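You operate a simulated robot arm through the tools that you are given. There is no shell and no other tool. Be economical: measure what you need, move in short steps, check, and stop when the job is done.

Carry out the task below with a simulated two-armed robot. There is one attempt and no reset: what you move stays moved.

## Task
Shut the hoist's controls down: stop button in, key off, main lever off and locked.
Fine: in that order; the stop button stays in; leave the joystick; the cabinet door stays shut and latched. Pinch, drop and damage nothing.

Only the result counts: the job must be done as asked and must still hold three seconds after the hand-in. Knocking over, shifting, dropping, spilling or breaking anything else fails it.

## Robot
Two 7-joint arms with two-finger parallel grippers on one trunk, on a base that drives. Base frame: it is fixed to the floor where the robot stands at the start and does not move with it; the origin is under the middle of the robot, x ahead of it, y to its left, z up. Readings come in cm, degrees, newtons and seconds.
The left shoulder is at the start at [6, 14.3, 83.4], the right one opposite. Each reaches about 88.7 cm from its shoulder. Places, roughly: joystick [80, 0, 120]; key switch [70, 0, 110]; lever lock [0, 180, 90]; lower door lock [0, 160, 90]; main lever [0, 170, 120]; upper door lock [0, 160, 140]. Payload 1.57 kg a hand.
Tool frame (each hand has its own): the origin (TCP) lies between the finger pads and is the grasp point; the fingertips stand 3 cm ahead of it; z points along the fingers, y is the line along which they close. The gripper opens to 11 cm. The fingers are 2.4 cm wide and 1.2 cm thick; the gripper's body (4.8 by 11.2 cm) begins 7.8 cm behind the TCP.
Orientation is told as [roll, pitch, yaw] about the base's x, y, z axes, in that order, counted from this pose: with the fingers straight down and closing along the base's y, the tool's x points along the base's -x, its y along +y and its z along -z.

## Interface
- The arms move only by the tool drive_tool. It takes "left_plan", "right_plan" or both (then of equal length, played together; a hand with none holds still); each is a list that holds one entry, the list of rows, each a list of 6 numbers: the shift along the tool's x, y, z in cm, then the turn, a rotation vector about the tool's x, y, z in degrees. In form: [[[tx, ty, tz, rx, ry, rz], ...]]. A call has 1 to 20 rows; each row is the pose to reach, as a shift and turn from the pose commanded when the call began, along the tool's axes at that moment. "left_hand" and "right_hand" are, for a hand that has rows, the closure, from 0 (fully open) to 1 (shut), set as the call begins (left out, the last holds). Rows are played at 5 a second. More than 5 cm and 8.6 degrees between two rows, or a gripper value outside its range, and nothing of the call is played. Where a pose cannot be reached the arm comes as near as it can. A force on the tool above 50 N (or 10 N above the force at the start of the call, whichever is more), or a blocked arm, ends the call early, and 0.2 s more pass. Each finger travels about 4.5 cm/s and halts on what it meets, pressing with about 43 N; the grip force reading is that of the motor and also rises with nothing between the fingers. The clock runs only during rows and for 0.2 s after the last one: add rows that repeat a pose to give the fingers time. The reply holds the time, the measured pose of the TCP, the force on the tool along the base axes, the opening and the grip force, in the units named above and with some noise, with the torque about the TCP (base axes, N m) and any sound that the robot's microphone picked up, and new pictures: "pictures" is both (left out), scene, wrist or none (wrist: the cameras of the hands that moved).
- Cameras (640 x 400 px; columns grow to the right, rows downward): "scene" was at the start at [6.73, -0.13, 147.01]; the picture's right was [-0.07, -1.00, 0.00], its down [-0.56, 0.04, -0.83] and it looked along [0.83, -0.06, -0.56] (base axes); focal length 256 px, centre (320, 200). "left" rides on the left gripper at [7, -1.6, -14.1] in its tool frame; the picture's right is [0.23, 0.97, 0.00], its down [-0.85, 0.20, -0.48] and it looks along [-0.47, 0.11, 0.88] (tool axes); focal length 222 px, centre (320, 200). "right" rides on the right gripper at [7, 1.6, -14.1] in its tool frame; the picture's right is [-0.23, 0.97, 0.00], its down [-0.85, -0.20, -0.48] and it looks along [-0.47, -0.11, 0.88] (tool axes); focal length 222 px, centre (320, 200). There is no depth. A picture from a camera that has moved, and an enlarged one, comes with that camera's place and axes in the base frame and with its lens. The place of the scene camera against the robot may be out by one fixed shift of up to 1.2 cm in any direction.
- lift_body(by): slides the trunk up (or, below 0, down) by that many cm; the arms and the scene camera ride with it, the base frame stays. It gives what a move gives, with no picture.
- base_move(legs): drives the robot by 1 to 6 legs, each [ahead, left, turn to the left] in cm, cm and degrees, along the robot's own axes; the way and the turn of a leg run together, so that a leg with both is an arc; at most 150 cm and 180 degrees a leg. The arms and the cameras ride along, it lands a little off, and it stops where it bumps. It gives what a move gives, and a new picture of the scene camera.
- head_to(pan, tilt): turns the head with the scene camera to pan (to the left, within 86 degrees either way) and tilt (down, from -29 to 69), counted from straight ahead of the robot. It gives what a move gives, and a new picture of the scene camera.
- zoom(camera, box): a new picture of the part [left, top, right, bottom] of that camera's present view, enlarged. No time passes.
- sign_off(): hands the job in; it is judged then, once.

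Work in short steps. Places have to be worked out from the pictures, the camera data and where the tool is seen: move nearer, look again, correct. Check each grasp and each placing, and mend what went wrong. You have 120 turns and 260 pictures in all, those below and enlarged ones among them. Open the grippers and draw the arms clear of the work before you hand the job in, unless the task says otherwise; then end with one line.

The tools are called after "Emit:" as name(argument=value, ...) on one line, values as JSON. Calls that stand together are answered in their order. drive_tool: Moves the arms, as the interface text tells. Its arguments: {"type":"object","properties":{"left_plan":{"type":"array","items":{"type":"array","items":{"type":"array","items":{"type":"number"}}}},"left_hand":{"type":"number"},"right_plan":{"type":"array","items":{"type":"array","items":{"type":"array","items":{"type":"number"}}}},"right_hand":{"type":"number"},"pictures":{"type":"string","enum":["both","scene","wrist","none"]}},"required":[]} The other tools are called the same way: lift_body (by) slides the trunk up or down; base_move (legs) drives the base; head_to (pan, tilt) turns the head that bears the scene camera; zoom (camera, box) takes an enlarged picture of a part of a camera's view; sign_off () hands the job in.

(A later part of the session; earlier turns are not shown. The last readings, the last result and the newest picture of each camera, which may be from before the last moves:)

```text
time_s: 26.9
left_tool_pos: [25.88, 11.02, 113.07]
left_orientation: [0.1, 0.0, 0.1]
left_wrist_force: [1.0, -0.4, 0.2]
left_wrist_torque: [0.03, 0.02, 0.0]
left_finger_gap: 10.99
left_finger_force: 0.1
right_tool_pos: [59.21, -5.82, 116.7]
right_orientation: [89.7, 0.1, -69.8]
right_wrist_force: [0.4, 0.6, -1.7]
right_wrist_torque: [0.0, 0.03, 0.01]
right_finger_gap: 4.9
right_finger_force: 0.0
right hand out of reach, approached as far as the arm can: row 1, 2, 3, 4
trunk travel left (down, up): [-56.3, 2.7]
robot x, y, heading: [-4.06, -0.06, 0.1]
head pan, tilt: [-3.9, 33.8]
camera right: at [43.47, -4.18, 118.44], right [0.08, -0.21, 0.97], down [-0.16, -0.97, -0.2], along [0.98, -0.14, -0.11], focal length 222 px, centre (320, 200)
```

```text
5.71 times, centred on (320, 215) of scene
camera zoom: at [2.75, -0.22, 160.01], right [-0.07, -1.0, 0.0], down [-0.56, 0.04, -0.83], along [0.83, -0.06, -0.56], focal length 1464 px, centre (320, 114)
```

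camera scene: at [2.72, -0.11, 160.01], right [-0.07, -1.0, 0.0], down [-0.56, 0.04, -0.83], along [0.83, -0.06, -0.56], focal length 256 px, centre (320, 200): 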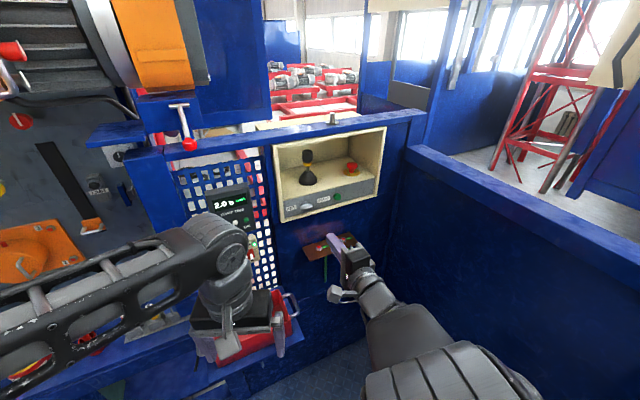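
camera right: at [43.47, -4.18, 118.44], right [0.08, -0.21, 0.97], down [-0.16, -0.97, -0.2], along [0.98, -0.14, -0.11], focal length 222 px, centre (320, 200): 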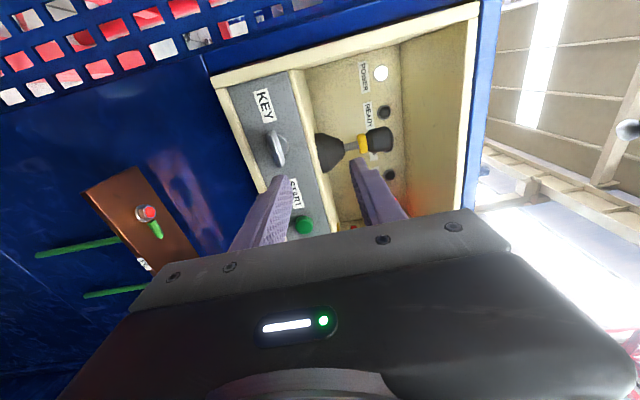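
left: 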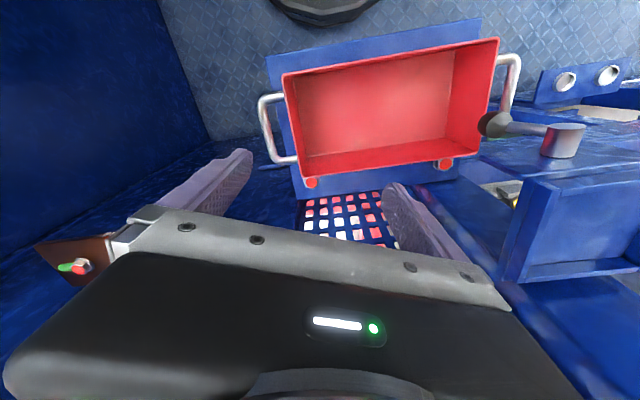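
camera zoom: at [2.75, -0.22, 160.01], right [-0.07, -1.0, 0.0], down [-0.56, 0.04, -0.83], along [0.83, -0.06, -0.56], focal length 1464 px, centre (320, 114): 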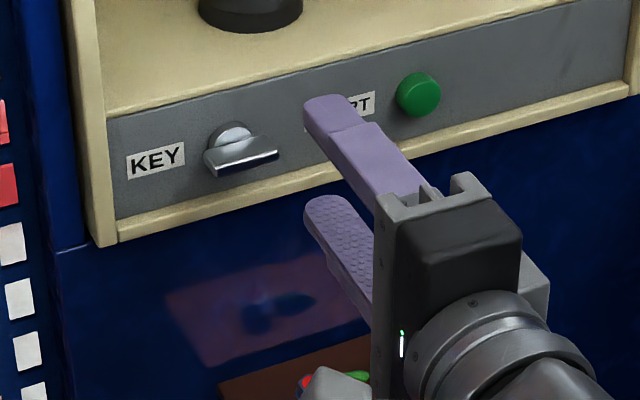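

Can't reach lower at this trunk height, so I lower the trunk 5 cm (the hand rides along) and then advance and re-look. Power lamp is lit now, which will show whether the key goes off.

Emit:
lift_body(by=-5)

Emit:
drive_tool(right_plan=[[[0.3, 0, 2.5, 0, 0, 0], [0.7, 0, 5, 0, 0, 0], [0.7, 0, 5, 0, 0, 0]]], pictures="wrist")

Emit:
zoom(camera="right", box=[220, 60, 420, 220])

Emit:
zoom(camera="scene", box=[270, 160, 370, 230])

```text
time_s: 27.8
left_tool_pos: [25.81, 11.02, 108.05]
left_orientation: [0.0, -0.2, 0.0]
left_wrist_force: [-1.3, -0.1, 0.4]
left_wrist_torque: [0.0, 0.0, -0.01]
left_finger_gap: 10.98
left_finger_force: 0.0
right_tool_pos: [59.08, -5.75, 111.8]
right_orientation: [89.8, 0.1, -69.9]
right_wrist_force: [0.5, -0.4, 0.9]
right_wrist_torque: [0.01, -0.04, -0.01]
right_finger_gap: 4.96
right_finger_force: 0.0
trunk travel left (down, up): [-51.3, 7.7]
robot x, y, heading: [-4.14, 0.09, -0.0]
head pan, tilt: [-3.9, 33.8]
```

```text
time_s: 28.6
left_tool_pos: [25.86, 10.93, 108.14]
left_orientation: [0.0, -0.1, 0.1]
left_wrist_force: [-0.2, 0.6, 0.6]
left_wrist_torque: [0.01, -0.01, 0.01]
left_finger_gap: 11.01
left_finger_force: 0.1
right_tool_pos: [61.34, -3.85, 112.95]
right_orientation: [89.6, 0.1, -69.9]
right_wrist_force: [0.0, 0.1, 0.3]
right_wrist_torque: [0.0, -0.01, -0.02]
right_finger_gap: 4.97
right_finger_force: 0.0
right hand out of reach, approached as far as the arm can: row 1, 2, 3
trunk travel left (down, up): [-51.3, 7.7]
robot x, y, heading: [-3.92, -0.2, -0.2]
head pan, tilt: [-3.9, 33.8]
camera right: at [45.63, -2.27, 114.69], right [0.09, -0.21, 0.97], down [-0.15, -0.97, -0.2], along [0.98, -0.13, -0.12], focal length 222 px, centre (320, 200)
```

right: 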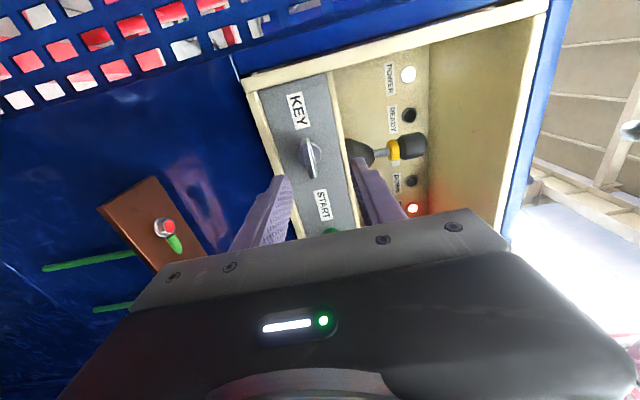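

```text
2.50 times, centred on (320, 140) of right
camera zoom: at [45.63, -2.27, 114.69], right [0.09, -0.21, 0.97], down [-0.15, -0.97, -0.2], along [0.98, -0.13, -0.12], focal length 555 px, centre (320, 350)
```

zoom: 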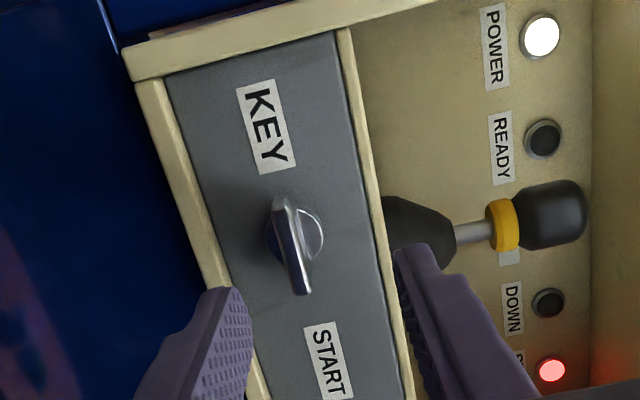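

```text
5.71 times, centred on (320, 195) of scene
camera zoom: at [2.72, -0.06, 155.01], right [-0.07, -1.0, 0.0], down [-0.56, 0.04, -0.83], along [0.83, -0.06, -0.56], focal length 1464 px, centre (320, 229)
```

zoom: 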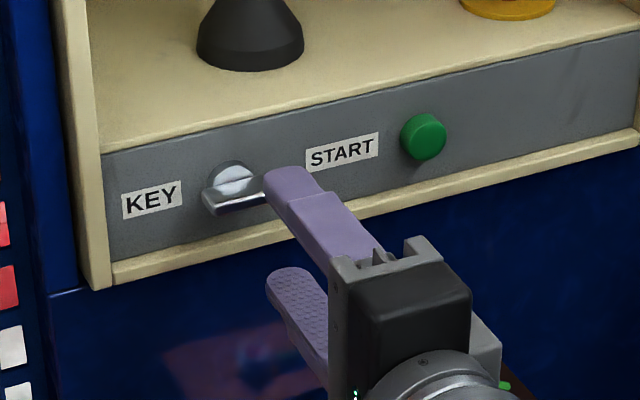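

Still limited: the right arm is awkward reaching inward with leftward yaw. I'll retract the hand, turn the base 20° left to face the panel squarely, and re-approach.

Emit:
drive_tool(right_plan=[[[-1, 0, -4, 0, 0, 0], [-2, 0, -8, 0, 0, 0], [-3, 0, -12, 0, 0, 0], [-4, 0, -16, 0, 0, 0], [-4, 0, -16, 0, 0, 0]]], pictures="none")

```text
time_s: 29.8
left_tool_pos: [25.91, 10.97, 107.96]
left_orientation: [0.0, -0.1, 0.1]
left_wrist_force: [-0.1, 0.2, 0.4]
left_wrist_torque: [-0.02, 0.0, 0.01]
left_finger_gap: 11.0
left_finger_force: 0.1
right_tool_pos: [49.29, -13.11, 113.56]
right_orientation: [89.8, 0.1, -69.8]
right_wrist_force: [0.6, -0.6, -0.3]
right_wrist_torque: [0.01, 0.0, 0.0]
right_finger_gap: 4.93
right_finger_force: 0.2
right hand out of reach, approached as far as the arm can: row 4, 5
trunk travel left (down, up): [-51.3, 7.7]
robot x, y, heading: [-3.94, 0.12, -0.0]
head pan, tilt: [-3.9, 33.8]
```

Emit:
base_move(legs=[[0, 0, 20]])

```text
time_s: 31.2
left_tool_pos: [20.36, 20.48, 108.11]
left_orientation: [-0.1, -0.1, 19.9]
left_wrist_force: [-0.4, -0.1, 0.1]
left_wrist_torque: [0.02, -0.01, 0.02]
left_finger_gap: 11.01
left_finger_force: 0.0
right_tool_pos: [50.52, 5.5, 113.53]
right_orientation: [89.7, 0.1, -50.1]
right_wrist_force: [0.6, -0.6, 0.5]
right_wrist_torque: [0.0, 0.01, 0.02]
right_finger_gap: 4.96
right_finger_force: 0.1
trunk travel left (down, up): [-51.3, 7.7]
robot x, y, heading: [-3.95, 0.03, 19.8]
head pan, tilt: [-3.9, 33.8]
camera scene: at [2.56, 1.92, 155.01], right [0.27, -0.96, 0.0], down [-0.54, -0.15, -0.83], along [0.8, 0.23, -0.56], focal length 256 px, centre (320, 200)
```

scene: 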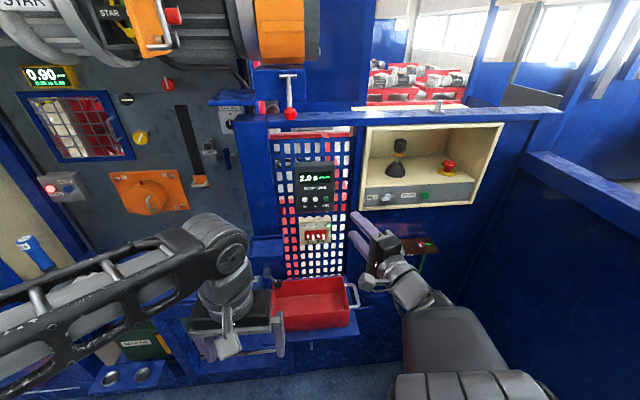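

Now facing the panel. I turn the hand back to the panel normal and bring it before the key.

Emit:
drive_tool(right_plan=[[[-3.5, 0, 0, 0, -5, 0], [-7, -0.5, 0, 0, -10, 0], [-10, -1, 1, 0, -15, 0], [-13, -1.5, 2.2, 0, -20, 0], [-14.8, -2, 3.6, 0, -20, 0], [-14.8, -2, 3.6, 0, -20, 0]]], pictures="wrist")

Emit:
zoom(camera="right", box=[220, 60, 420, 220])

Emit:
zoom(camera="scene", box=[340, 150, 460, 234])

```text
time_s: 32.6
left_tool_pos: [20.38, 20.55, 108.13]
left_orientation: [0.0, -0.2, 20.0]
left_wrist_force: [-0.1, 0.6, 0.2]
left_wrist_torque: [-0.06, 0.02, 0.01]
left_finger_gap: 10.99
left_finger_force: 0.0
right_tool_pos: [62.81, -3.37, 111.58]
right_orientation: [89.8, 0.0, -70.0]
right_wrist_force: [0.2, 0.2, -0.1]
right_wrist_torque: [0.01, 0.0, -0.03]
right_finger_gap: 4.95
right_finger_force: 0.1
trunk travel left (down, up): [-51.3, 7.7]
robot x, y, heading: [-3.89, -0.11, 19.9]
head pan, tilt: [-3.9, 33.8]
camera right: at [47.08, -1.64, 113.23], right [0.08, -0.21, 0.97], down [-0.16, -0.97, -0.2], along [0.98, -0.14, -0.11], focal length 222 px, centre (320, 200)
```

right: 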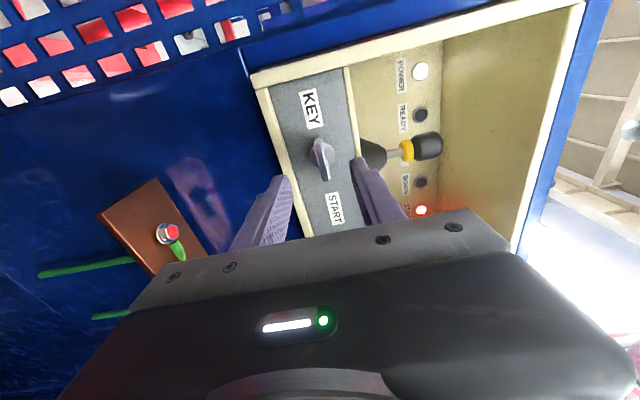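

```text
2.50 times, centred on (320, 140) of right
camera zoom: at [47.08, -1.64, 113.23], right [0.08, -0.21, 0.97], down [-0.16, -0.97, -0.2], along [0.98, -0.14, -0.11], focal length 555 px, centre (320, 350)
```

zoom: 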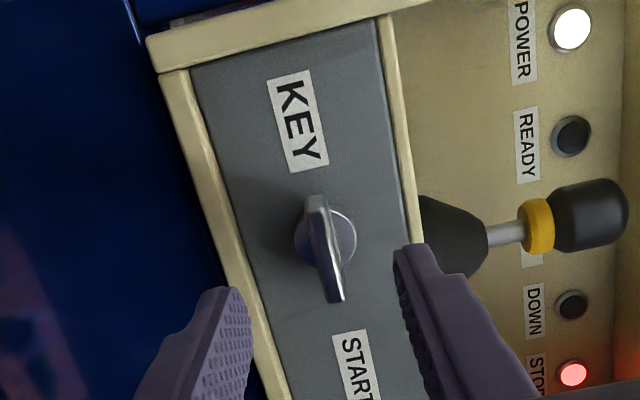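

```text
4.76 times, centred on (400, 192) of scene
camera zoom: at [2.54, 2.03, 155.01], right [0.27, -0.96, 0.0], down [-0.53, -0.15, -0.83], along [0.8, 0.23, -0.56], focal length 1220 px, centre (-61, 238)
```

zoom: 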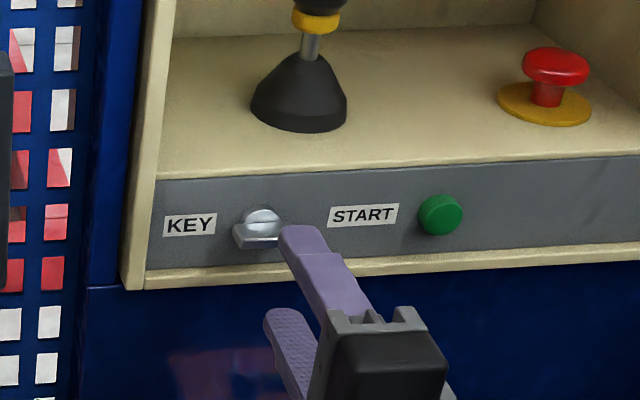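

The key bar lies on the tool axis, ~7.6 cm ahead at z≈111.6. I advance 6.2 cm so the open fingers straddle the bar.

Emit:
drive_tool(right_plan=[[[0, 0, 2, 0, 0, 0], [0, 0.05, 4, 0, 0, 0], [0, 0.1, 5.2, 0, 0, 0], [0, 0.1, 6.2, 0, 0, 0], [0, 0.1, 6.2, 0, 0, 0]]], pictures="wrist")

Emit:
zoom(camera="right", box=[220, 60, 420, 220])

Emit:
zoom(camera="scene", box=[340, 150, 460, 234])

```text
time_s: 33.9
left_tool_pos: [20.36, 20.52, 108.21]
left_orientation: [0.0, -0.1, 19.9]
left_wrist_force: [-0.5, -0.8, 0.0]
left_wrist_torque: [-0.01, -0.01, 0.0]
left_finger_gap: 11.01
left_finger_force: 0.1
right_tool_pos: [66.32, -1.52, 112.45]
right_orientation: [89.6, 0.0, -70.0]
right_wrist_force: [0.1, -0.3, -0.3]
right_wrist_torque: [0.0, 0.03, 0.03]
right_finger_gap: 4.93
right_finger_force: 0.0
right hand out of reach, approached as far as the arm can: row 2, 3, 4, 5
trunk travel left (down, up): [-51.3, 7.7]
robot x, y, heading: [-4.27, -0.25, 19.9]
head pan, tilt: [-3.9, 33.8]
camera right: at [50.63, 0.05, 114.18], right [0.09, -0.21, 0.97], down [-0.16, -0.97, -0.2], along [0.98, -0.14, -0.12], focal length 222 px, centre (320, 200)
```

right: 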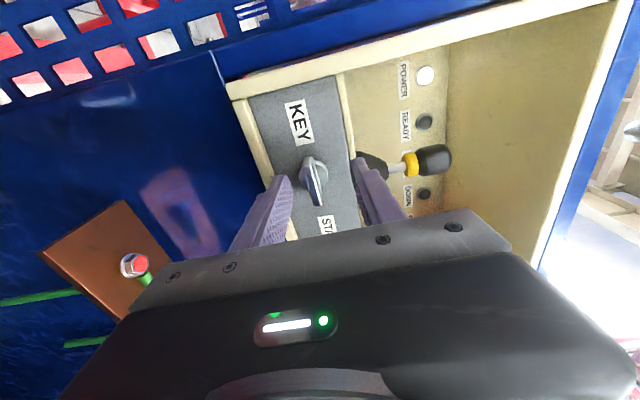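

```text
2.50 times, centred on (320, 140) of right
camera zoom: at [50.63, 0.05, 114.18], right [0.09, -0.21, 0.97], down [-0.16, -0.97, -0.2], along [0.98, -0.14, -0.12], focal length 555 px, centre (320, 350)
```

zoom: 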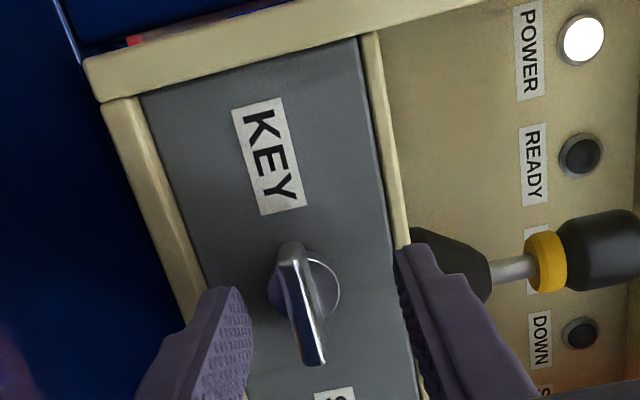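

```text
4.76 times, centred on (400, 192) of scene
camera zoom: at [2.58, 1.91, 155.01], right [0.27, -0.96, 0.0], down [-0.54, -0.15, -0.83], along [0.8, 0.23, -0.56], focal length 1220 px, centre (-61, 238)
```

zoom: 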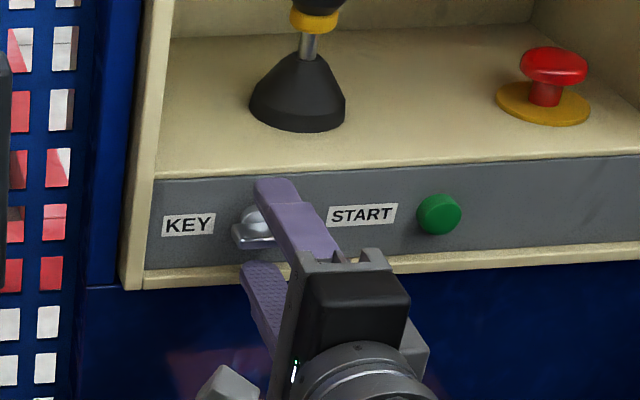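

The arm stalls 2.5 cm short; a lower shoulder (like in the button reach) should help. I retract, lower the trunk 8 cm and raise the hand back.

Emit:
drive_tool(right_plan=[[[0, 0, -2, 0, 0, 0], [0, 0, -4, 0, 0, 0], [0, 0, -6, 0, 0, 0], [0, 0, -6, 0, 0, 0]]], pictures="none")

Emit:
lift_body(by=-8)

Emit:
drive_tool(right_plan=[[[0, 2, 0, 0, 0, 0], [0, 4, 0, 0, 0, 0], [0, 6, 0, 0, 0, 0], [0, 8, 0, 0, 0, 0], [0, 8, 0, 0, 0, 0]]], pictures="none")

```text
time_s: 34.9
left_tool_pos: [20.45, 20.53, 108.09]
left_orientation: [0.0, -0.2, 19.9]
left_wrist_force: [-0.1, -1.1, 0.2]
left_wrist_torque: [0.01, -0.02, 0.0]
left_finger_gap: 10.99
left_finger_force: 0.0
right_tool_pos: [60.78, -3.61, 112.5]
right_orientation: [89.6, -0.1, -70.0]
right_wrist_force: [0.4, -0.1, 0.7]
right_wrist_torque: [0.03, 0.01, 0.02]
right_finger_gap: 4.96
right_finger_force: 0.2
trunk travel left (down, up): [-51.3, 7.7]
robot x, y, heading: [-4.07, -0.33, 19.6]
head pan, tilt: [-3.9, 33.8]
```

```text
time_s: 36.0
left_tool_pos: [20.35, 20.49, 100.0]
left_orientation: [0.0, -0.1, 19.8]
left_wrist_force: [0.3, -0.2, 0.1]
left_wrist_torque: [0.02, 0.01, -0.03]
left_finger_gap: 10.99
left_finger_force: 0.1
right_tool_pos: [60.61, -3.55, 104.54]
right_orientation: [89.7, 0.1, -70.1]
right_wrist_force: [0.8, -1.0, -0.8]
right_wrist_torque: [0.02, -0.01, 0.03]
right_finger_gap: 4.95
right_finger_force: 0.1
trunk travel left (down, up): [-43.3, 15.7]
robot x, y, heading: [-4.31, -0.0, 19.6]
head pan, tilt: [-3.9, 33.8]
```

```text
time_s: 37.2
left_tool_pos: [20.32, 20.46, 100.08]
left_orientation: [0.1, -0.2, 19.9]
left_wrist_force: [0.4, 0.8, -0.5]
left_wrist_torque: [-0.01, 0.01, -0.03]
left_finger_gap: 11.01
left_finger_force: 0.1
right_tool_pos: [60.88, -3.74, 112.41]
right_orientation: [89.7, 0.1, -70.1]
right_wrist_force: [0.6, 0.0, 0.7]
right_wrist_torque: [0.01, -0.01, 0.03]
right_finger_gap: 4.96
right_finger_force: 0.0
trunk travel left (down, up): [-43.3, 15.7]
robot x, y, heading: [-3.66, 0.13, 20.0]
head pan, tilt: [-3.9, 33.8]
```

Reach is restored. Key again measured at (70.3,-0.85,111.6); advancing so the fingers straddle it.

Emit:
drive_tool(right_plan=[[[-0.3, -0.5, 2.5, 0, 0, 0], [-0.5, -0.8, 5, 0, 0, 0], [-0.5, -0.8, 7, 0, 0, 0], [-0.5, -0.8, 8.5, 0, 0, 0], [-0.5, -0.8, 8.5, 0, 0, 0]]], pictures="wrist")

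Emit:
zoom(camera="scene", box=[340, 130, 460, 214])

```text
time_s: 38.2
left_tool_pos: [19.73, 20.27, 100.25]
left_orientation: [0.0, -0.5, 19.7]
left_wrist_force: [0.0, -0.3, 0.3]
left_wrist_torque: [-0.05, -0.05, -0.03]
left_finger_gap: 10.99
left_finger_force: 0.1
right_tool_pos: [67.37, -1.73, 111.61]
right_orientation: [89.5, 0.1, -70.3]
right_wrist_force: [-45.9, -9.0, 2.1]
right_wrist_torque: [-0.27, 1.46, 0.73]
right_finger_gap: 4.76
right_finger_force: 0.0
trunk travel left (down, up): [-43.3, 15.7]
robot x, y, heading: [-4.2, -0.06, 19.7]
head pan, tilt: [-3.9, 33.8]
stopped in row 4 (right hand): the force on the tool passed its limit at 69 N (the readings are from after the stop); the commanded pose is now the measured one
camera right: at [51.66, -0.1, 113.3], right [0.09, -0.21, 0.97], down [-0.16, -0.97, -0.2], along [0.98, -0.14, -0.12], focal length 222 px, centre (320, 200)
```

right: 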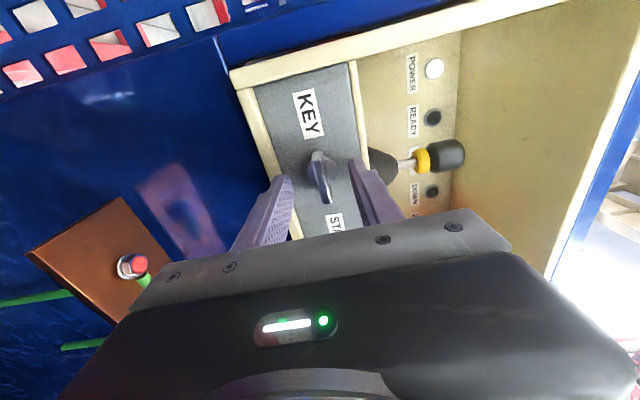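

```text
4.76 times, centred on (400, 172) of scene
camera zoom: at [1.61, 1.72, 147.05], right [0.27, -0.96, 0.0], down [-0.53, -0.15, -0.83], along [0.8, 0.23, -0.55], focal length 1220 px, centre (-61, 333)
```

zoom: 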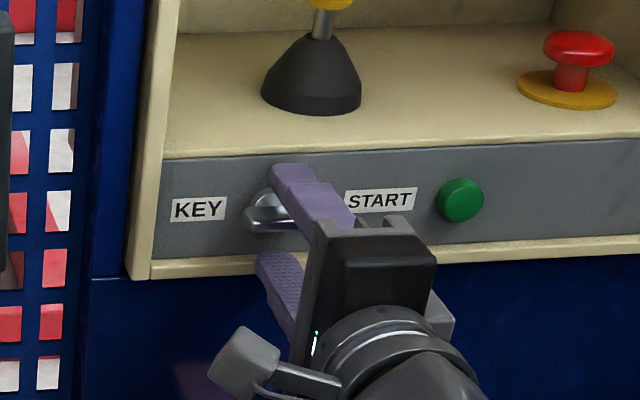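

The fingertips have reached the panel face (contact), straddling the bar. I back off 0.6 cm, shift 0.4 cm left to centre, and close on the bar.

Emit:
drive_tool(right_plan=[[[0.2, 0, -0.6, 0, 0, 0], [0.4, 0, -0.6, 0, 0, 0]]], pictures="none")

Emit:
drive_tool(right_plan=[[[0, 0, 0, 0, 0, 0], [0, 0, 0, 0, 0, 0], [0, 0, 0, 0, 0, 0], [0, 0, 0, 0, 0, 0]]], right_hand=1, pictures="wrist")

Emit:
zoom(camera="scene", box=[340, 130, 460, 214])

```text
time_s: 38.8
left_tool_pos: [20.21, 20.29, 100.19]
left_orientation: [0.1, -0.3, 19.8]
left_wrist_force: [-0.5, 0.4, -0.1]
left_wrist_torque: [-0.01, -0.04, 0.02]
left_finger_gap: 11.01
left_finger_force: 0.2
right_tool_pos: [67.26, -1.74, 111.42]
right_orientation: [89.4, 0.1, -70.4]
right_wrist_force: [-11.2, -12.0, 4.9]
right_wrist_torque: [-0.24, 0.22, -0.05]
right_finger_gap: 4.52
right_finger_force: 0.0
trunk travel left (down, up): [-43.3, 15.7]
robot x, y, heading: [-3.73, 0.08, 19.9]
head pan, tilt: [-3.9, 33.8]
```

```text
time_s: 39.8
left_tool_pos: [20.18, 20.27, 100.13]
left_orientation: [0.2, -0.2, 19.8]
left_wrist_force: [-1.1, 0.3, 0.4]
left_wrist_torque: [0.0, 0.02, -0.02]
left_finger_gap: 10.98
left_finger_force: 0.1
right_tool_pos: [67.3, -1.52, 111.67]
right_orientation: [90.0, 0.2, -70.1]
right_wrist_force: [0.0, -11.1, 17.6]
right_wrist_torque: [0.17, -0.78, -0.09]
right_finger_gap: 0.87
right_finger_force: 27.6
trunk travel left (down, up): [-43.3, 15.7]
robot x, y, heading: [-4.11, -0.27, 19.7]
head pan, tilt: [-3.9, 33.8]
camera right: at [51.6, 0.12, 113.46], right [0.08, -0.22, 0.97], down [-0.16, -0.97, -0.2], along [0.98, -0.14, -0.11], focal length 222 px, centre (320, 200)
```

right: 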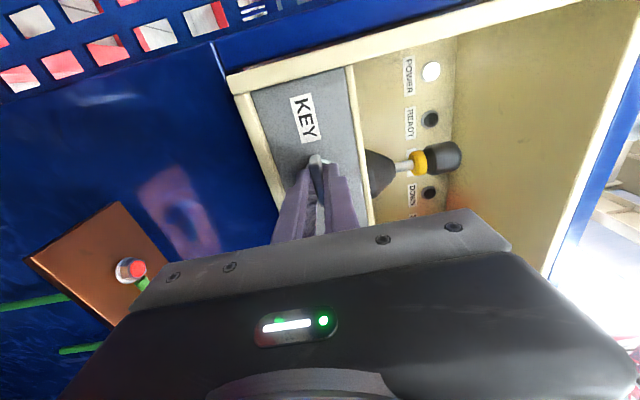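

```text
4.76 times, centred on (400, 172) of scene
camera zoom: at [2.29, 1.71, 147.07], right [0.27, -0.96, 0.0], down [-0.53, -0.15, -0.83], along [0.8, 0.23, -0.55], focal length 1220 px, centre (-61, 333)
```

zoom: 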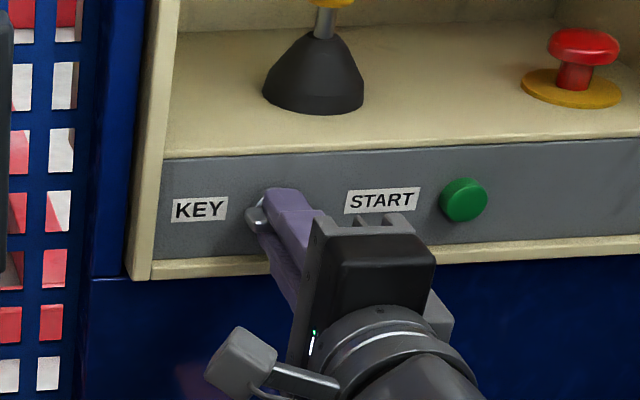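

Bar gripped (gap 0.87 cm). I try turning counter-clockwise gently first and watch the torque.

Emit:
drive_tool(right_plan=[[[0, 0, 0, 0, 0, -4], [0, 0, 0, 0, 0, -8], [0, 0, 0, 0, 0, -12]]], pictures="none")

Emit:
zoom(camera="scene", box=[340, 130, 460, 214])

```text
time_s: 40.6
left_tool_pos: [20.08, 20.3, 100.16]
left_orientation: [0.0, -0.2, 19.8]
left_wrist_force: [-0.4, 1.0, 0.2]
left_wrist_torque: [0.01, -0.03, -0.02]
left_finger_gap: 10.98
left_finger_force: 0.0
right_tool_pos: [67.31, -1.49, 111.91]
right_orientation: [89.9, -11.9, -70.2]
right_wrist_force: [6.6, -5.9, 33.2]
right_wrist_torque: [0.42, -1.05, 0.2]
right_finger_gap: 0.92
right_finger_force: 27.8
trunk travel left (down, up): [-43.3, 15.7]
robot x, y, heading: [-4.22, -0.18, 19.8]
head pan, tilt: [-3.9, 33.8]
```

```text
4.76 times, centred on (400, 172) of scene
camera zoom: at [2.25, 1.79, 147.05], right [0.27, -0.96, 0.0], down [-0.53, -0.15, -0.83], along [0.8, 0.23, -0.55], focal length 1220 px, centre (-61, 333)
```

zoom: 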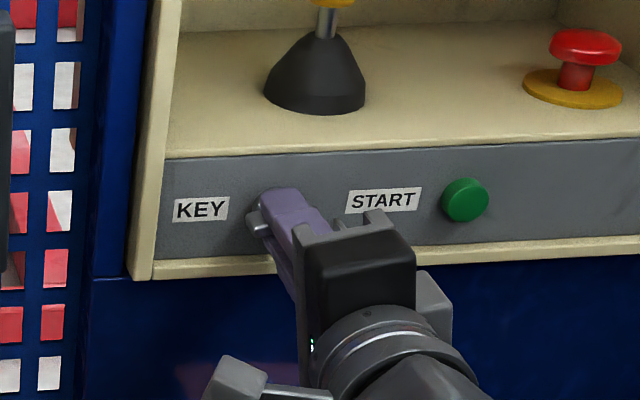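

It turns easily with almost no torque about its axis, but the rising side force shows I hold the bar ~1 cm right of its pivot. I release, recentre, and regrip.

Emit:
drive_tool(right_plan=[[[0, 0, 0, 0, 0, 0], [0, 0.25, 0, 0, 0, 0], [0, 0.25, 0, 0, 0, 0], [0.5, 0.4, 0, 0, 0, 0], [0.95, 0.45, 0, 0, 0, 0], [0.95, 0.45, 0, 0, 0, 0]]], right_hand=0.65, pictures="wrist")

Emit:
zoom(camera="right", box=[240, 100, 400, 220])

Emit:
zoom(camera="scene", box=[340, 130, 460, 214])

```text
time_s: 42.0
left_tool_pos: [20.27, 20.11, 100.15]
left_orientation: [0.1, -0.1, 19.8]
left_wrist_force: [0.0, -0.3, -0.1]
left_wrist_torque: [-0.02, 0.0, 0.0]
left_finger_gap: 10.99
left_finger_force: 0.1
right_tool_pos: [67.08, -0.91, 111.44]
right_orientation: [89.2, -11.9, -70.4]
right_wrist_force: [-7.4, -19.0, -1.0]
right_wrist_torque: [-0.6, 0.28, -0.37]
right_finger_gap: 4.24
right_finger_force: 2.3
trunk travel left (down, up): [-43.3, 15.7]
robot x, y, heading: [-3.91, 0.04, 19.6]
head pan, tilt: [-3.9, 33.8]
camera right: at [51.29, 0.95, 111.85], right [0.02, -0.02, 1.0], down [-0.16, -0.99, -0.01], along [0.99, -0.16, -0.02], focal length 222 px, centre (320, 200)
```

right: 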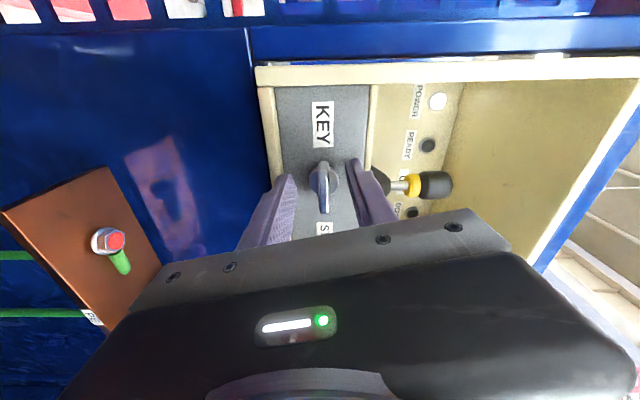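

```text
3.33 times, centred on (320, 160) of right
camera zoom: at [51.29, 0.95, 111.85], right [0.02, -0.02, 1.0], down [-0.16, -0.99, -0.01], along [0.99, -0.16, -0.02], focal length 740 px, centre (320, 333)
```

zoom: 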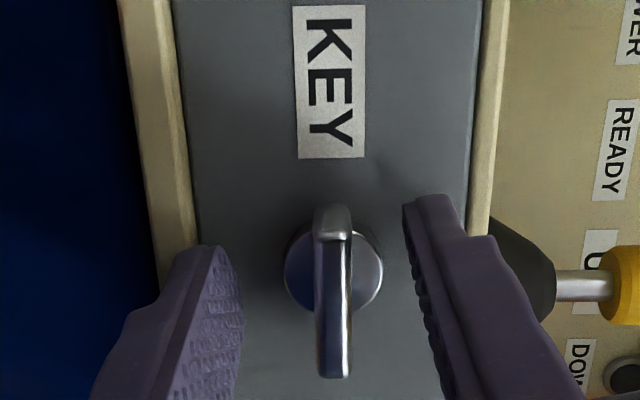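

```text
4.76 times, centred on (400, 172) of scene
camera zoom: at [2.41, 1.57, 147.02], right [0.27, -0.96, 0.0], down [-0.53, -0.15, -0.83], along [0.8, 0.23, -0.56], focal length 1220 px, centre (-61, 333)
```

zoom: 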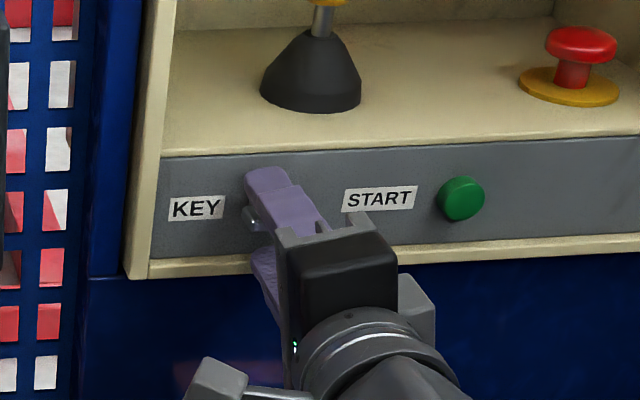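

The bar is still horizontal, so it sprang back (it must be turned past its middle). Tips also still rub the panel. I realign: back off 0.5 cm, rotate back +12° and centre on the key axis (≈ y −1.5 at x 67, z 111.8).

Emit:
drive_tool(right_plan=[[[0, 0, -0.5, 0, 0, 0], [-0.5, 0, -0.5, 0, 0, 6], [-0.9, 0, -0.5, 0, 0, 12], [-0.9, 0, -0.5, 0, 0, 12]]], right_hand=0.65, pictures="none")

Emit:
zoom(camera="right", box=[240, 100, 400, 220])

```text
time_s: 43.0
left_tool_pos: [20.3, 20.43, 100.07]
left_orientation: [0.0, -0.1, 19.8]
left_wrist_force: [-0.6, 0.6, -0.1]
left_wrist_torque: [-0.02, -0.01, -0.03]
left_finger_gap: 11.02
left_finger_force: 0.0
right_tool_pos: [66.92, -1.39, 111.69]
right_orientation: [89.2, 0.1, -70.1]
right_wrist_force: [0.4, 0.1, 0.1]
right_wrist_torque: [-0.02, -0.02, 0.03]
right_finger_gap: 3.85
right_finger_force: 0.0
trunk travel left (down, up): [-43.3, 15.7]
robot x, y, heading: [-4.16, -0.23, 19.7]
head pan, tilt: [-3.9, 33.8]
```

```text
3.33 times, centred on (320, 160) of right
camera zoom: at [51.23, 0.25, 113.47], right [0.09, -0.21, 0.97], down [-0.16, -0.97, -0.2], along [0.98, -0.14, -0.12], focal length 740 px, centre (320, 333)
```

zoom: 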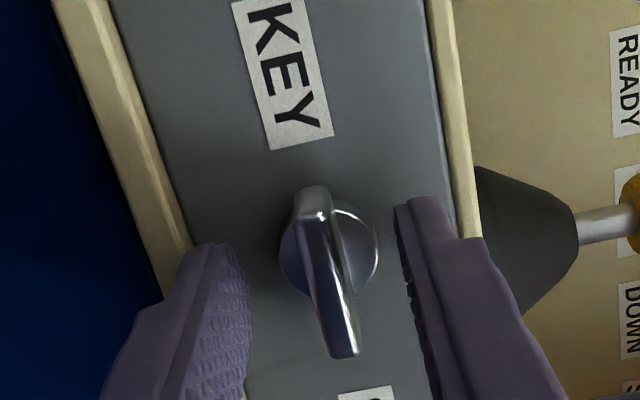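

No contact force, and the bar is centred on the tool axis. Closing, then turning counter-clockwise further.

Emit:
drive_tool(right_plan=[[[0, 0, 0, 0, 0, 0], [0, 0, 0, 0, 0, 0], [0, 0, 0, 0, 0, 0], [0, 0, 0, 0, 0, 0]]], right_hand=1, pictures="none")

Emit:
drive_tool(right_plan=[[[0, 0, 0, 0, 0, -5], [0, 0, 0, 0, 0, -10], [0, 0, 0, 0, 0, -15], [0, 0, 0, 0, 0, -20], [0, 0, 0, 0, 0, -25], [0, 0, 0, 0, 0, -30]]], pictures="wrist")

Emit:
zoom(camera="scene", box=[340, 130, 460, 214])

```text
time_s: 44.0
left_tool_pos: [20.26, 20.41, 100.12]
left_orientation: [0.1, -0.1, 19.7]
left_wrist_force: [-0.3, 0.1, -0.5]
left_wrist_torque: [-0.05, -0.01, -0.03]
left_finger_gap: 10.98
left_finger_force: 0.1
right_tool_pos: [66.85, -1.55, 111.86]
right_orientation: [89.4, 0.1, -70.2]
right_wrist_force: [5.9, 0.1, 10.0]
right_wrist_torque: [0.17, -0.69, -0.12]
right_finger_gap: 0.88
right_finger_force: 27.5
trunk travel left (down, up): [-43.3, 15.7]
robot x, y, heading: [-4.08, 0.11, 19.9]
head pan, tilt: [-3.9, 33.8]
```

```text
time_s: 45.4
left_tool_pos: [20.29, 20.4, 100.14]
left_orientation: [0.0, -0.1, 19.9]
left_wrist_force: [-0.3, 0.0, 0.1]
left_wrist_torque: [-0.01, 0.02, -0.02]
left_finger_gap: 10.99
left_finger_force: 0.1
right_tool_pos: [66.88, -1.46, 111.76]
right_orientation: [89.2, -30.1, -69.8]
right_wrist_force: [7.0, 1.3, 12.3]
right_wrist_torque: [0.36, -0.99, -0.55]
right_finger_gap: 0.93
right_finger_force: 27.6
trunk travel left (down, up): [-43.3, 15.7]
robot x, y, heading: [-4.26, 0.11, 19.7]
head pan, tilt: [-3.9, 33.8]
camera right: at [51.22, 0.08, 109.81], right [-0.09, 0.28, 0.96], down [-0.16, -0.95, 0.26], along [0.98, -0.13, 0.13], focal length 222 px, centre (320, 200)
```

right: 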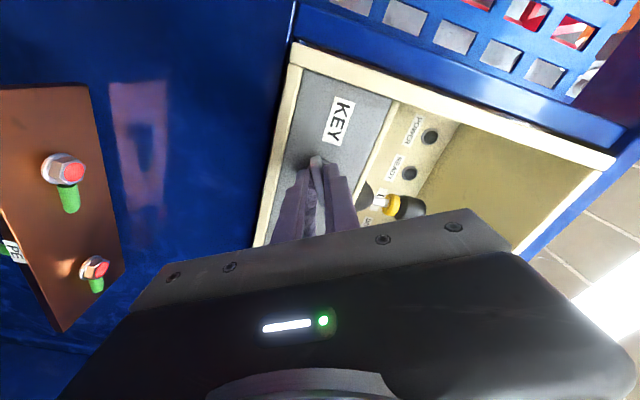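

```text
4.76 times, centred on (400, 172) of scene
camera zoom: at [2.46, 1.88, 147.02], right [0.27, -0.96, 0.0], down [-0.54, -0.15, -0.83], along [0.8, 0.23, -0.56], focal length 1220 px, centre (-61, 333)
```

zoom: 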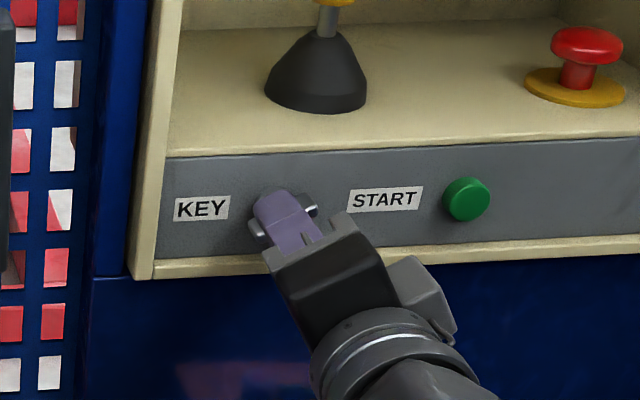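

The POWER lamp went dark — counter-clockwise is the off direction. Continuing toward the end position, watching torque.

Emit:
drive_tool(right_plan=[[[0, 0, 0, 0, 0, -5], [0, 0, 0, 0, 0, -10], [0, 0, 0, 0, 0, -15], [0, 0, 0, 0, 0, -20], [0, 0, 0, 0, 0, -25], [0, 0, 0, 0, 0, -30]]], pictures="none")

Emit:
zoom(camera="right", box=[240, 80, 440, 220])

```text
time_s: 46.8
left_tool_pos: [20.36, 20.38, 100.04]
left_orientation: [0.1, -0.1, 19.8]
left_wrist_force: [1.1, -0.1, -1.1]
left_wrist_torque: [0.0, 0.02, 0.0]
left_finger_gap: 11.01
left_finger_force: 0.0
right_tool_pos: [66.91, -1.59, 111.62]
right_orientation: [88.4, -60.0, -68.8]
right_wrist_force: [3.9, -1.7, 4.8]
right_wrist_torque: [0.4, -0.98, -0.11]
right_finger_gap: 0.96
right_finger_force: 27.5
trunk travel left (down, up): [-43.3, 15.7]
robot x, y, heading: [-3.74, 0.23, 19.7]
head pan, tilt: [-3.9, 33.8]
```

```text
2.86 times, centred on (340, 150) of right
camera zoom: at [51.83, -1.83, 106.59], right [-0.24, 0.69, 0.68], down [-0.24, -0.72, 0.65], along [0.94, -0.01, 0.34], focal length 635 px, centre (263, 343)
```

zoom: 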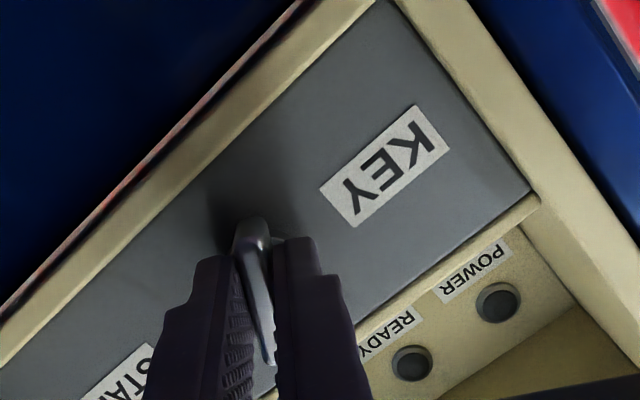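

Emit:
drive_tool(right_plan=[[[0, 0, 0, 0, 0, -5], [0, 0, 0, 0, 0, -10], [0, 0, 0, 0, 0, -15], [0, 0, 0, 0, 0, -20], [0, 0, 0, 0, 0, -25], [0, 0, 0, 0, 0, -30]]], pictures="none")

Emit:
zoom(camera="right", box=[240, 80, 440, 220])

```text
time_s: 48.2
left_tool_pos: [20.26, 20.24, 100.12]
left_orientation: [0.0, 0.0, 19.8]
left_wrist_force: [-0.4, 0.0, 0.5]
left_wrist_torque: [0.02, 0.02, 0.04]
left_finger_gap: 11.0
left_finger_force: 0.1
right_tool_pos: [66.97, -1.63, 111.65]
right_orientation: [3.8, -89.1, 15.9]
right_wrist_force: [-2.1, -7.5, -4.0]
right_wrist_torque: [0.21, -0.49, 0.27]
right_finger_gap: 0.94
right_finger_force: 27.8
trunk travel left (down, up): [-43.3, 15.7]
robot x, y, heading: [-4.16, -0.07, 19.8]
head pan, tilt: [-3.9, 33.8]
```

```text
2.86 times, centred on (340, 150) of right
camera zoom: at [52.94, -5.0, 104.83], right [-0.33, 0.92, 0.23], down [-0.37, -0.35, 0.86], along [0.87, 0.2, 0.45], focal length 635 px, centre (263, 343)
```

zoom: 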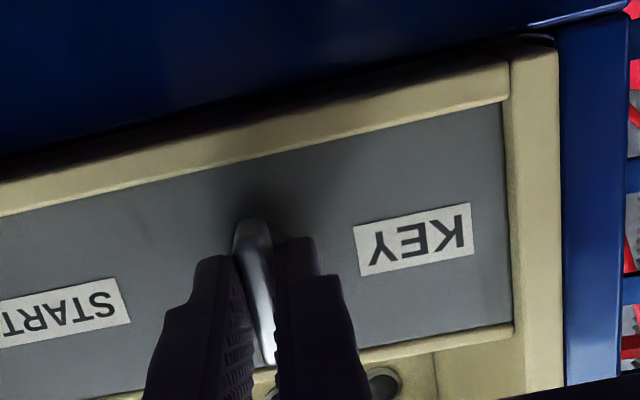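

The bar is vertical now. I open, back straight out and see where the key rests.

Emit:
drive_tool(right_plan=[[[0, 0, 0, 0, 0, 0], [0, 0, 0, 0, 0, 0], [0, 0, 0, 0, 0, 0], [0, 0, -2, 0, 0, 0], [0, 0, -5, 0, 0, 0], [0, 0, -8, 0, 0, 0], [0, 0, -8, 0, 0, 0]]], right_hand=0.65, pictures="wrist")

Emit:
zoom(camera="scene", box=[340, 130, 460, 214])

```text
time_s: 49.8
left_tool_pos: [20.4, 20.33, 100.06]
left_orientation: [0.0, 0.0, 19.8]
left_wrist_force: [0.5, 0.1, 0.1]
left_wrist_torque: [-0.02, 0.03, 0.01]
left_finger_gap: 11.01
left_finger_force: 0.1
right_tool_pos: [59.37, -4.16, 111.64]
right_orientation: [3.7, -89.2, 16.1]
right_wrist_force: [0.7, -1.2, -0.7]
right_wrist_torque: [-0.01, -0.02, 0.0]
right_finger_gap: 3.86
right_finger_force: 0.2
trunk travel left (down, up): [-43.3, 15.7]
robot x, y, heading: [-4.09, -0.07, 19.6]
head pan, tilt: [-3.9, 33.8]
camera right: at [45.38, -7.58, 104.92], right [-0.33, 0.92, 0.23], down [-0.37, -0.35, 0.86], along [0.87, 0.2, 0.45], focal length 222 px, centre (320, 200)
```

right: 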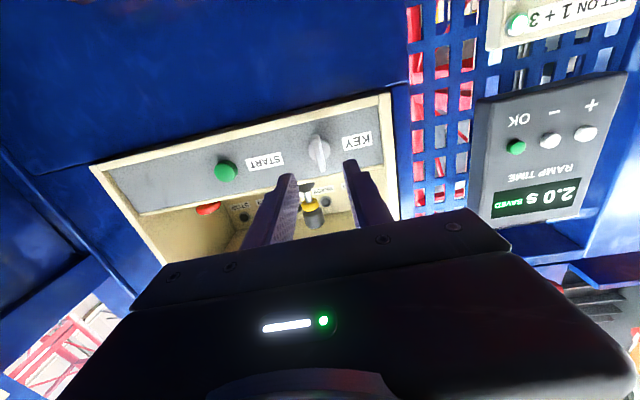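

```text
4.76 times, centred on (400, 172) of scene
camera zoom: at [2.51, 1.88, 147.01], right [0.27, -0.96, 0.0], down [-0.54, -0.15, -0.83], along [0.8, 0.23, -0.56], focal length 1220 px, centre (-61, 333)
```

zoom: 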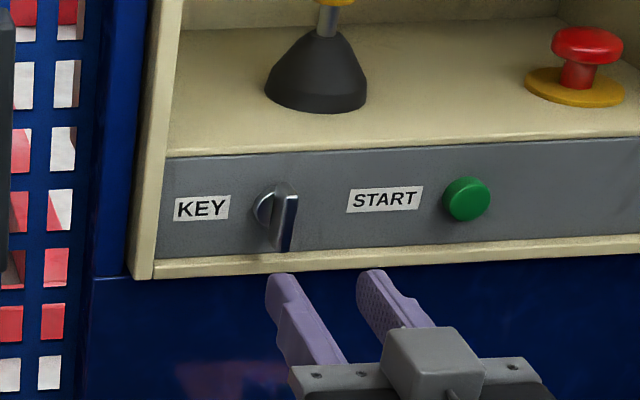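

Key is vertical and holds, all lamps dark, stop button still in. Next the cabinet: I retract the right hand, and look left/back to plan the drive.

Emit:
drive_tool(right_plan=[[[0, 0, -4.5, 0, 0, 0], [0, 0, -9, 0, 0, 0], [0, 0, -13, 0, 0, 0], [0, 0, -17, 0, 0, 0], [0, 0, -20, 0, 0, 0]]], pictures="none")

Emit:
head_to(pan=86, tilt=30)

Emit:
head_to(pan=-86, tilt=30)

```text
time_s: 51.2
left_tool_pos: [20.38, 20.42, 100.09]
left_orientation: [0.0, 0.0, 19.8]
left_wrist_force: [0.4, -0.2, -0.2]
left_wrist_torque: [-0.02, 0.01, 0.0]
left_finger_gap: 11.02
left_finger_force: 0.1
right_tool_pos: [47.05, -15.76, 117.06]
right_orientation: [5.3, -86.6, 8.1]
right_wrist_force: [-0.6, 0.3, -0.5]
right_wrist_torque: [-0.01, 0.0, -0.02]
right_finger_gap: 3.87
right_finger_force: 0.1
right hand out of reach, approached as far as the arm can: row 2, 3, 4, 5
trunk travel left (down, up): [-43.3, 15.7]
robot x, y, heading: [-3.6, 0.14, 19.6]
head pan, tilt: [-3.9, 33.8]
stopped in row 5 (right hand): the arm was blocked; the commanded pose is now the measured one
```

```text
time_s: 52.8
left_tool_pos: [20.25, 20.4, 100.14]
left_orientation: [0.0, -0.1, 19.9]
left_wrist_force: [0.5, -0.7, -0.7]
left_wrist_torque: [0.0, 0.03, 0.01]
left_finger_gap: 10.98
left_finger_force: 0.1
right_tool_pos: [46.96, -15.76, 117.02]
right_orientation: [5.6, -86.6, 7.9]
right_wrist_force: [0.1, -0.3, -0.2]
right_wrist_torque: [-0.01, 0.03, 0.01]
right_finger_gap: 3.85
right_finger_force: 0.1
trunk travel left (down, up): [-43.3, 15.7]
robot x, y, heading: [-4.22, -0.31, 19.7]
head pan, tilt: [85.9, 30.0]
camera scene: at [-8.48, 8.18, 147.61], right [0.96, 0.27, 0.0], down [0.13, -0.48, -0.87], along [-0.23, 0.83, -0.5], focal length 256 px, centre (320, 200)
```

scene: 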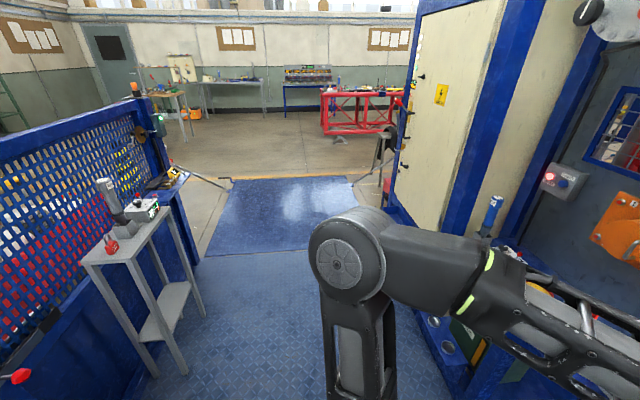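

```text
time_s: 55.4
left_tool_pos: [20.3, 20.34, 100.05]
left_orientation: [0.0, -0.2, 19.8]
left_wrist_force: [-0.4, 0.1, -0.2]
left_wrist_torque: [0.01, -0.01, -0.01]
left_finger_gap: 10.99
left_finger_force: 0.2
right_tool_pos: [46.93, -15.78, 116.98]
right_orientation: [5.9, -86.5, 7.7]
right_wrist_force: [-0.1, -0.7, 0.6]
right_wrist_torque: [-0.03, 0.0, 0.01]
right_finger_gap: 3.84
right_finger_force: 0.1
trunk travel left (down, up): [-43.3, 15.7]
robot x, y, heading: [-4.16, -0.0, 19.7]
head pan, tilt: [-85.9, 30.0]
camera scene: at [-2.39, -8.81, 147.61], right [-0.92, -0.4, 0.0], down [-0.2, 0.46, -0.87], along [0.35, -0.79, -0.5], focal length 256 px, centre (320, 200)
```

scene: 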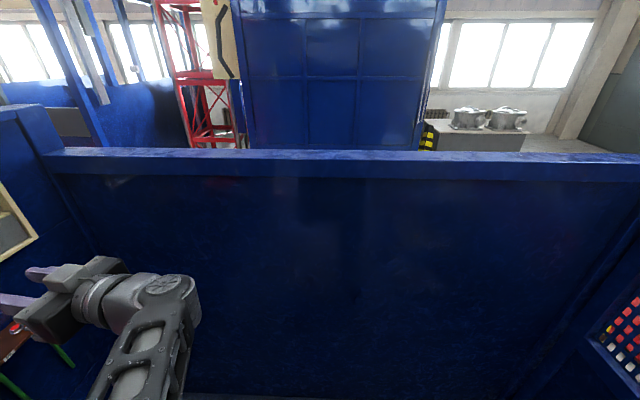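

Layout: the cabinet front is parallel to the control panel (also ~20° yawed), about 58 cm along my heading direction, so I can back off 12 cm and strafe left ~140 cm along a clear corridor; the table on the other side is well behind me.

Emit:
base_move(legs=[[-12, 0, 0], [0, 70, 0]])

Emit:
head_to(pan=50, tilt=30)

```text
time_s: 60.1
left_tool_pos: [-14.73, 82.63, 100.1]
left_orientation: [0.0, -0.1, 20.0]
left_wrist_force: [-0.9, 0.1, 1.0]
left_wrist_torque: [-0.04, 0.0, 0.02]
left_finger_gap: 10.96
left_finger_force: 0.1
right_tool_pos: [11.88, 46.43, 117.02]
right_orientation: [5.5, -86.6, 8.2]
right_wrist_force: [-0.7, -0.1, 0.3]
right_wrist_torque: [0.02, 0.02, -0.02]
right_finger_gap: 3.85
right_finger_force: 0.1
trunk travel left (down, up): [-43.3, 15.7]
robot x, y, heading: [-39.28, 62.52, 19.7]
head pan, tilt: [-85.9, 30.0]
camera scene: at [-37.5, 53.4, 147.61], right [-0.91, -0.4, 0.0], down [-0.2, 0.46, -0.87], along [0.35, -0.79, -0.5], focal length 256 px, centre (320, 200)
```

scene: 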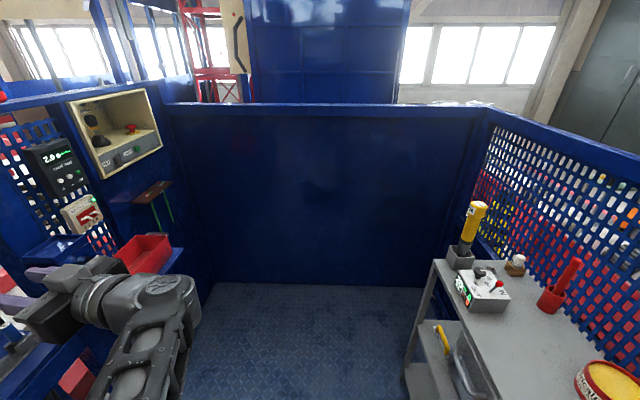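

```text
time_s: 62.3
left_tool_pos: [-14.77, 82.6, 99.97]
left_orientation: [0.0, -0.1, 20.0]
left_wrist_force: [-0.3, 0.3, 0.8]
left_wrist_torque: [0.01, -0.01, -0.03]
left_finger_gap: 11.0
left_finger_force: 0.1
right_tool_pos: [12.01, 46.36, 117.06]
right_orientation: [5.5, -86.5, 8.0]
right_wrist_force: [0.4, 0.0, -0.2]
right_wrist_torque: [-0.01, -0.02, -0.04]
right_finger_gap: 3.82
right_finger_force: 0.0
trunk travel left (down, up): [-43.3, 15.7]
robot x, y, heading: [-38.8, 62.14, 19.6]
head pan, tilt: [50.0, 30.0]
camera scene: at [-38.01, 70.11, 147.61], right [0.94, -0.35, 0.0], down [-0.17, -0.47, -0.87], along [0.3, 0.81, -0.5], focal length 256 px, centre (320, 200)
```

scene: 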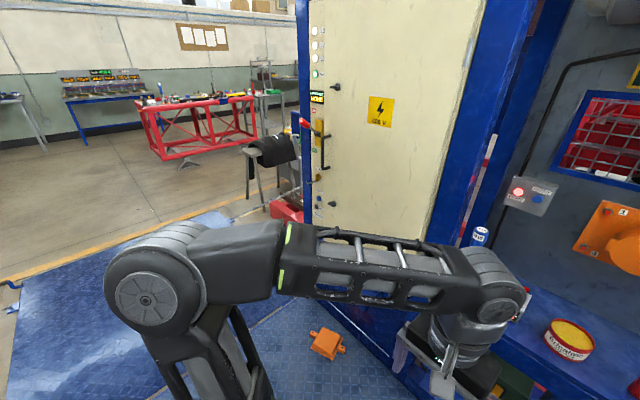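

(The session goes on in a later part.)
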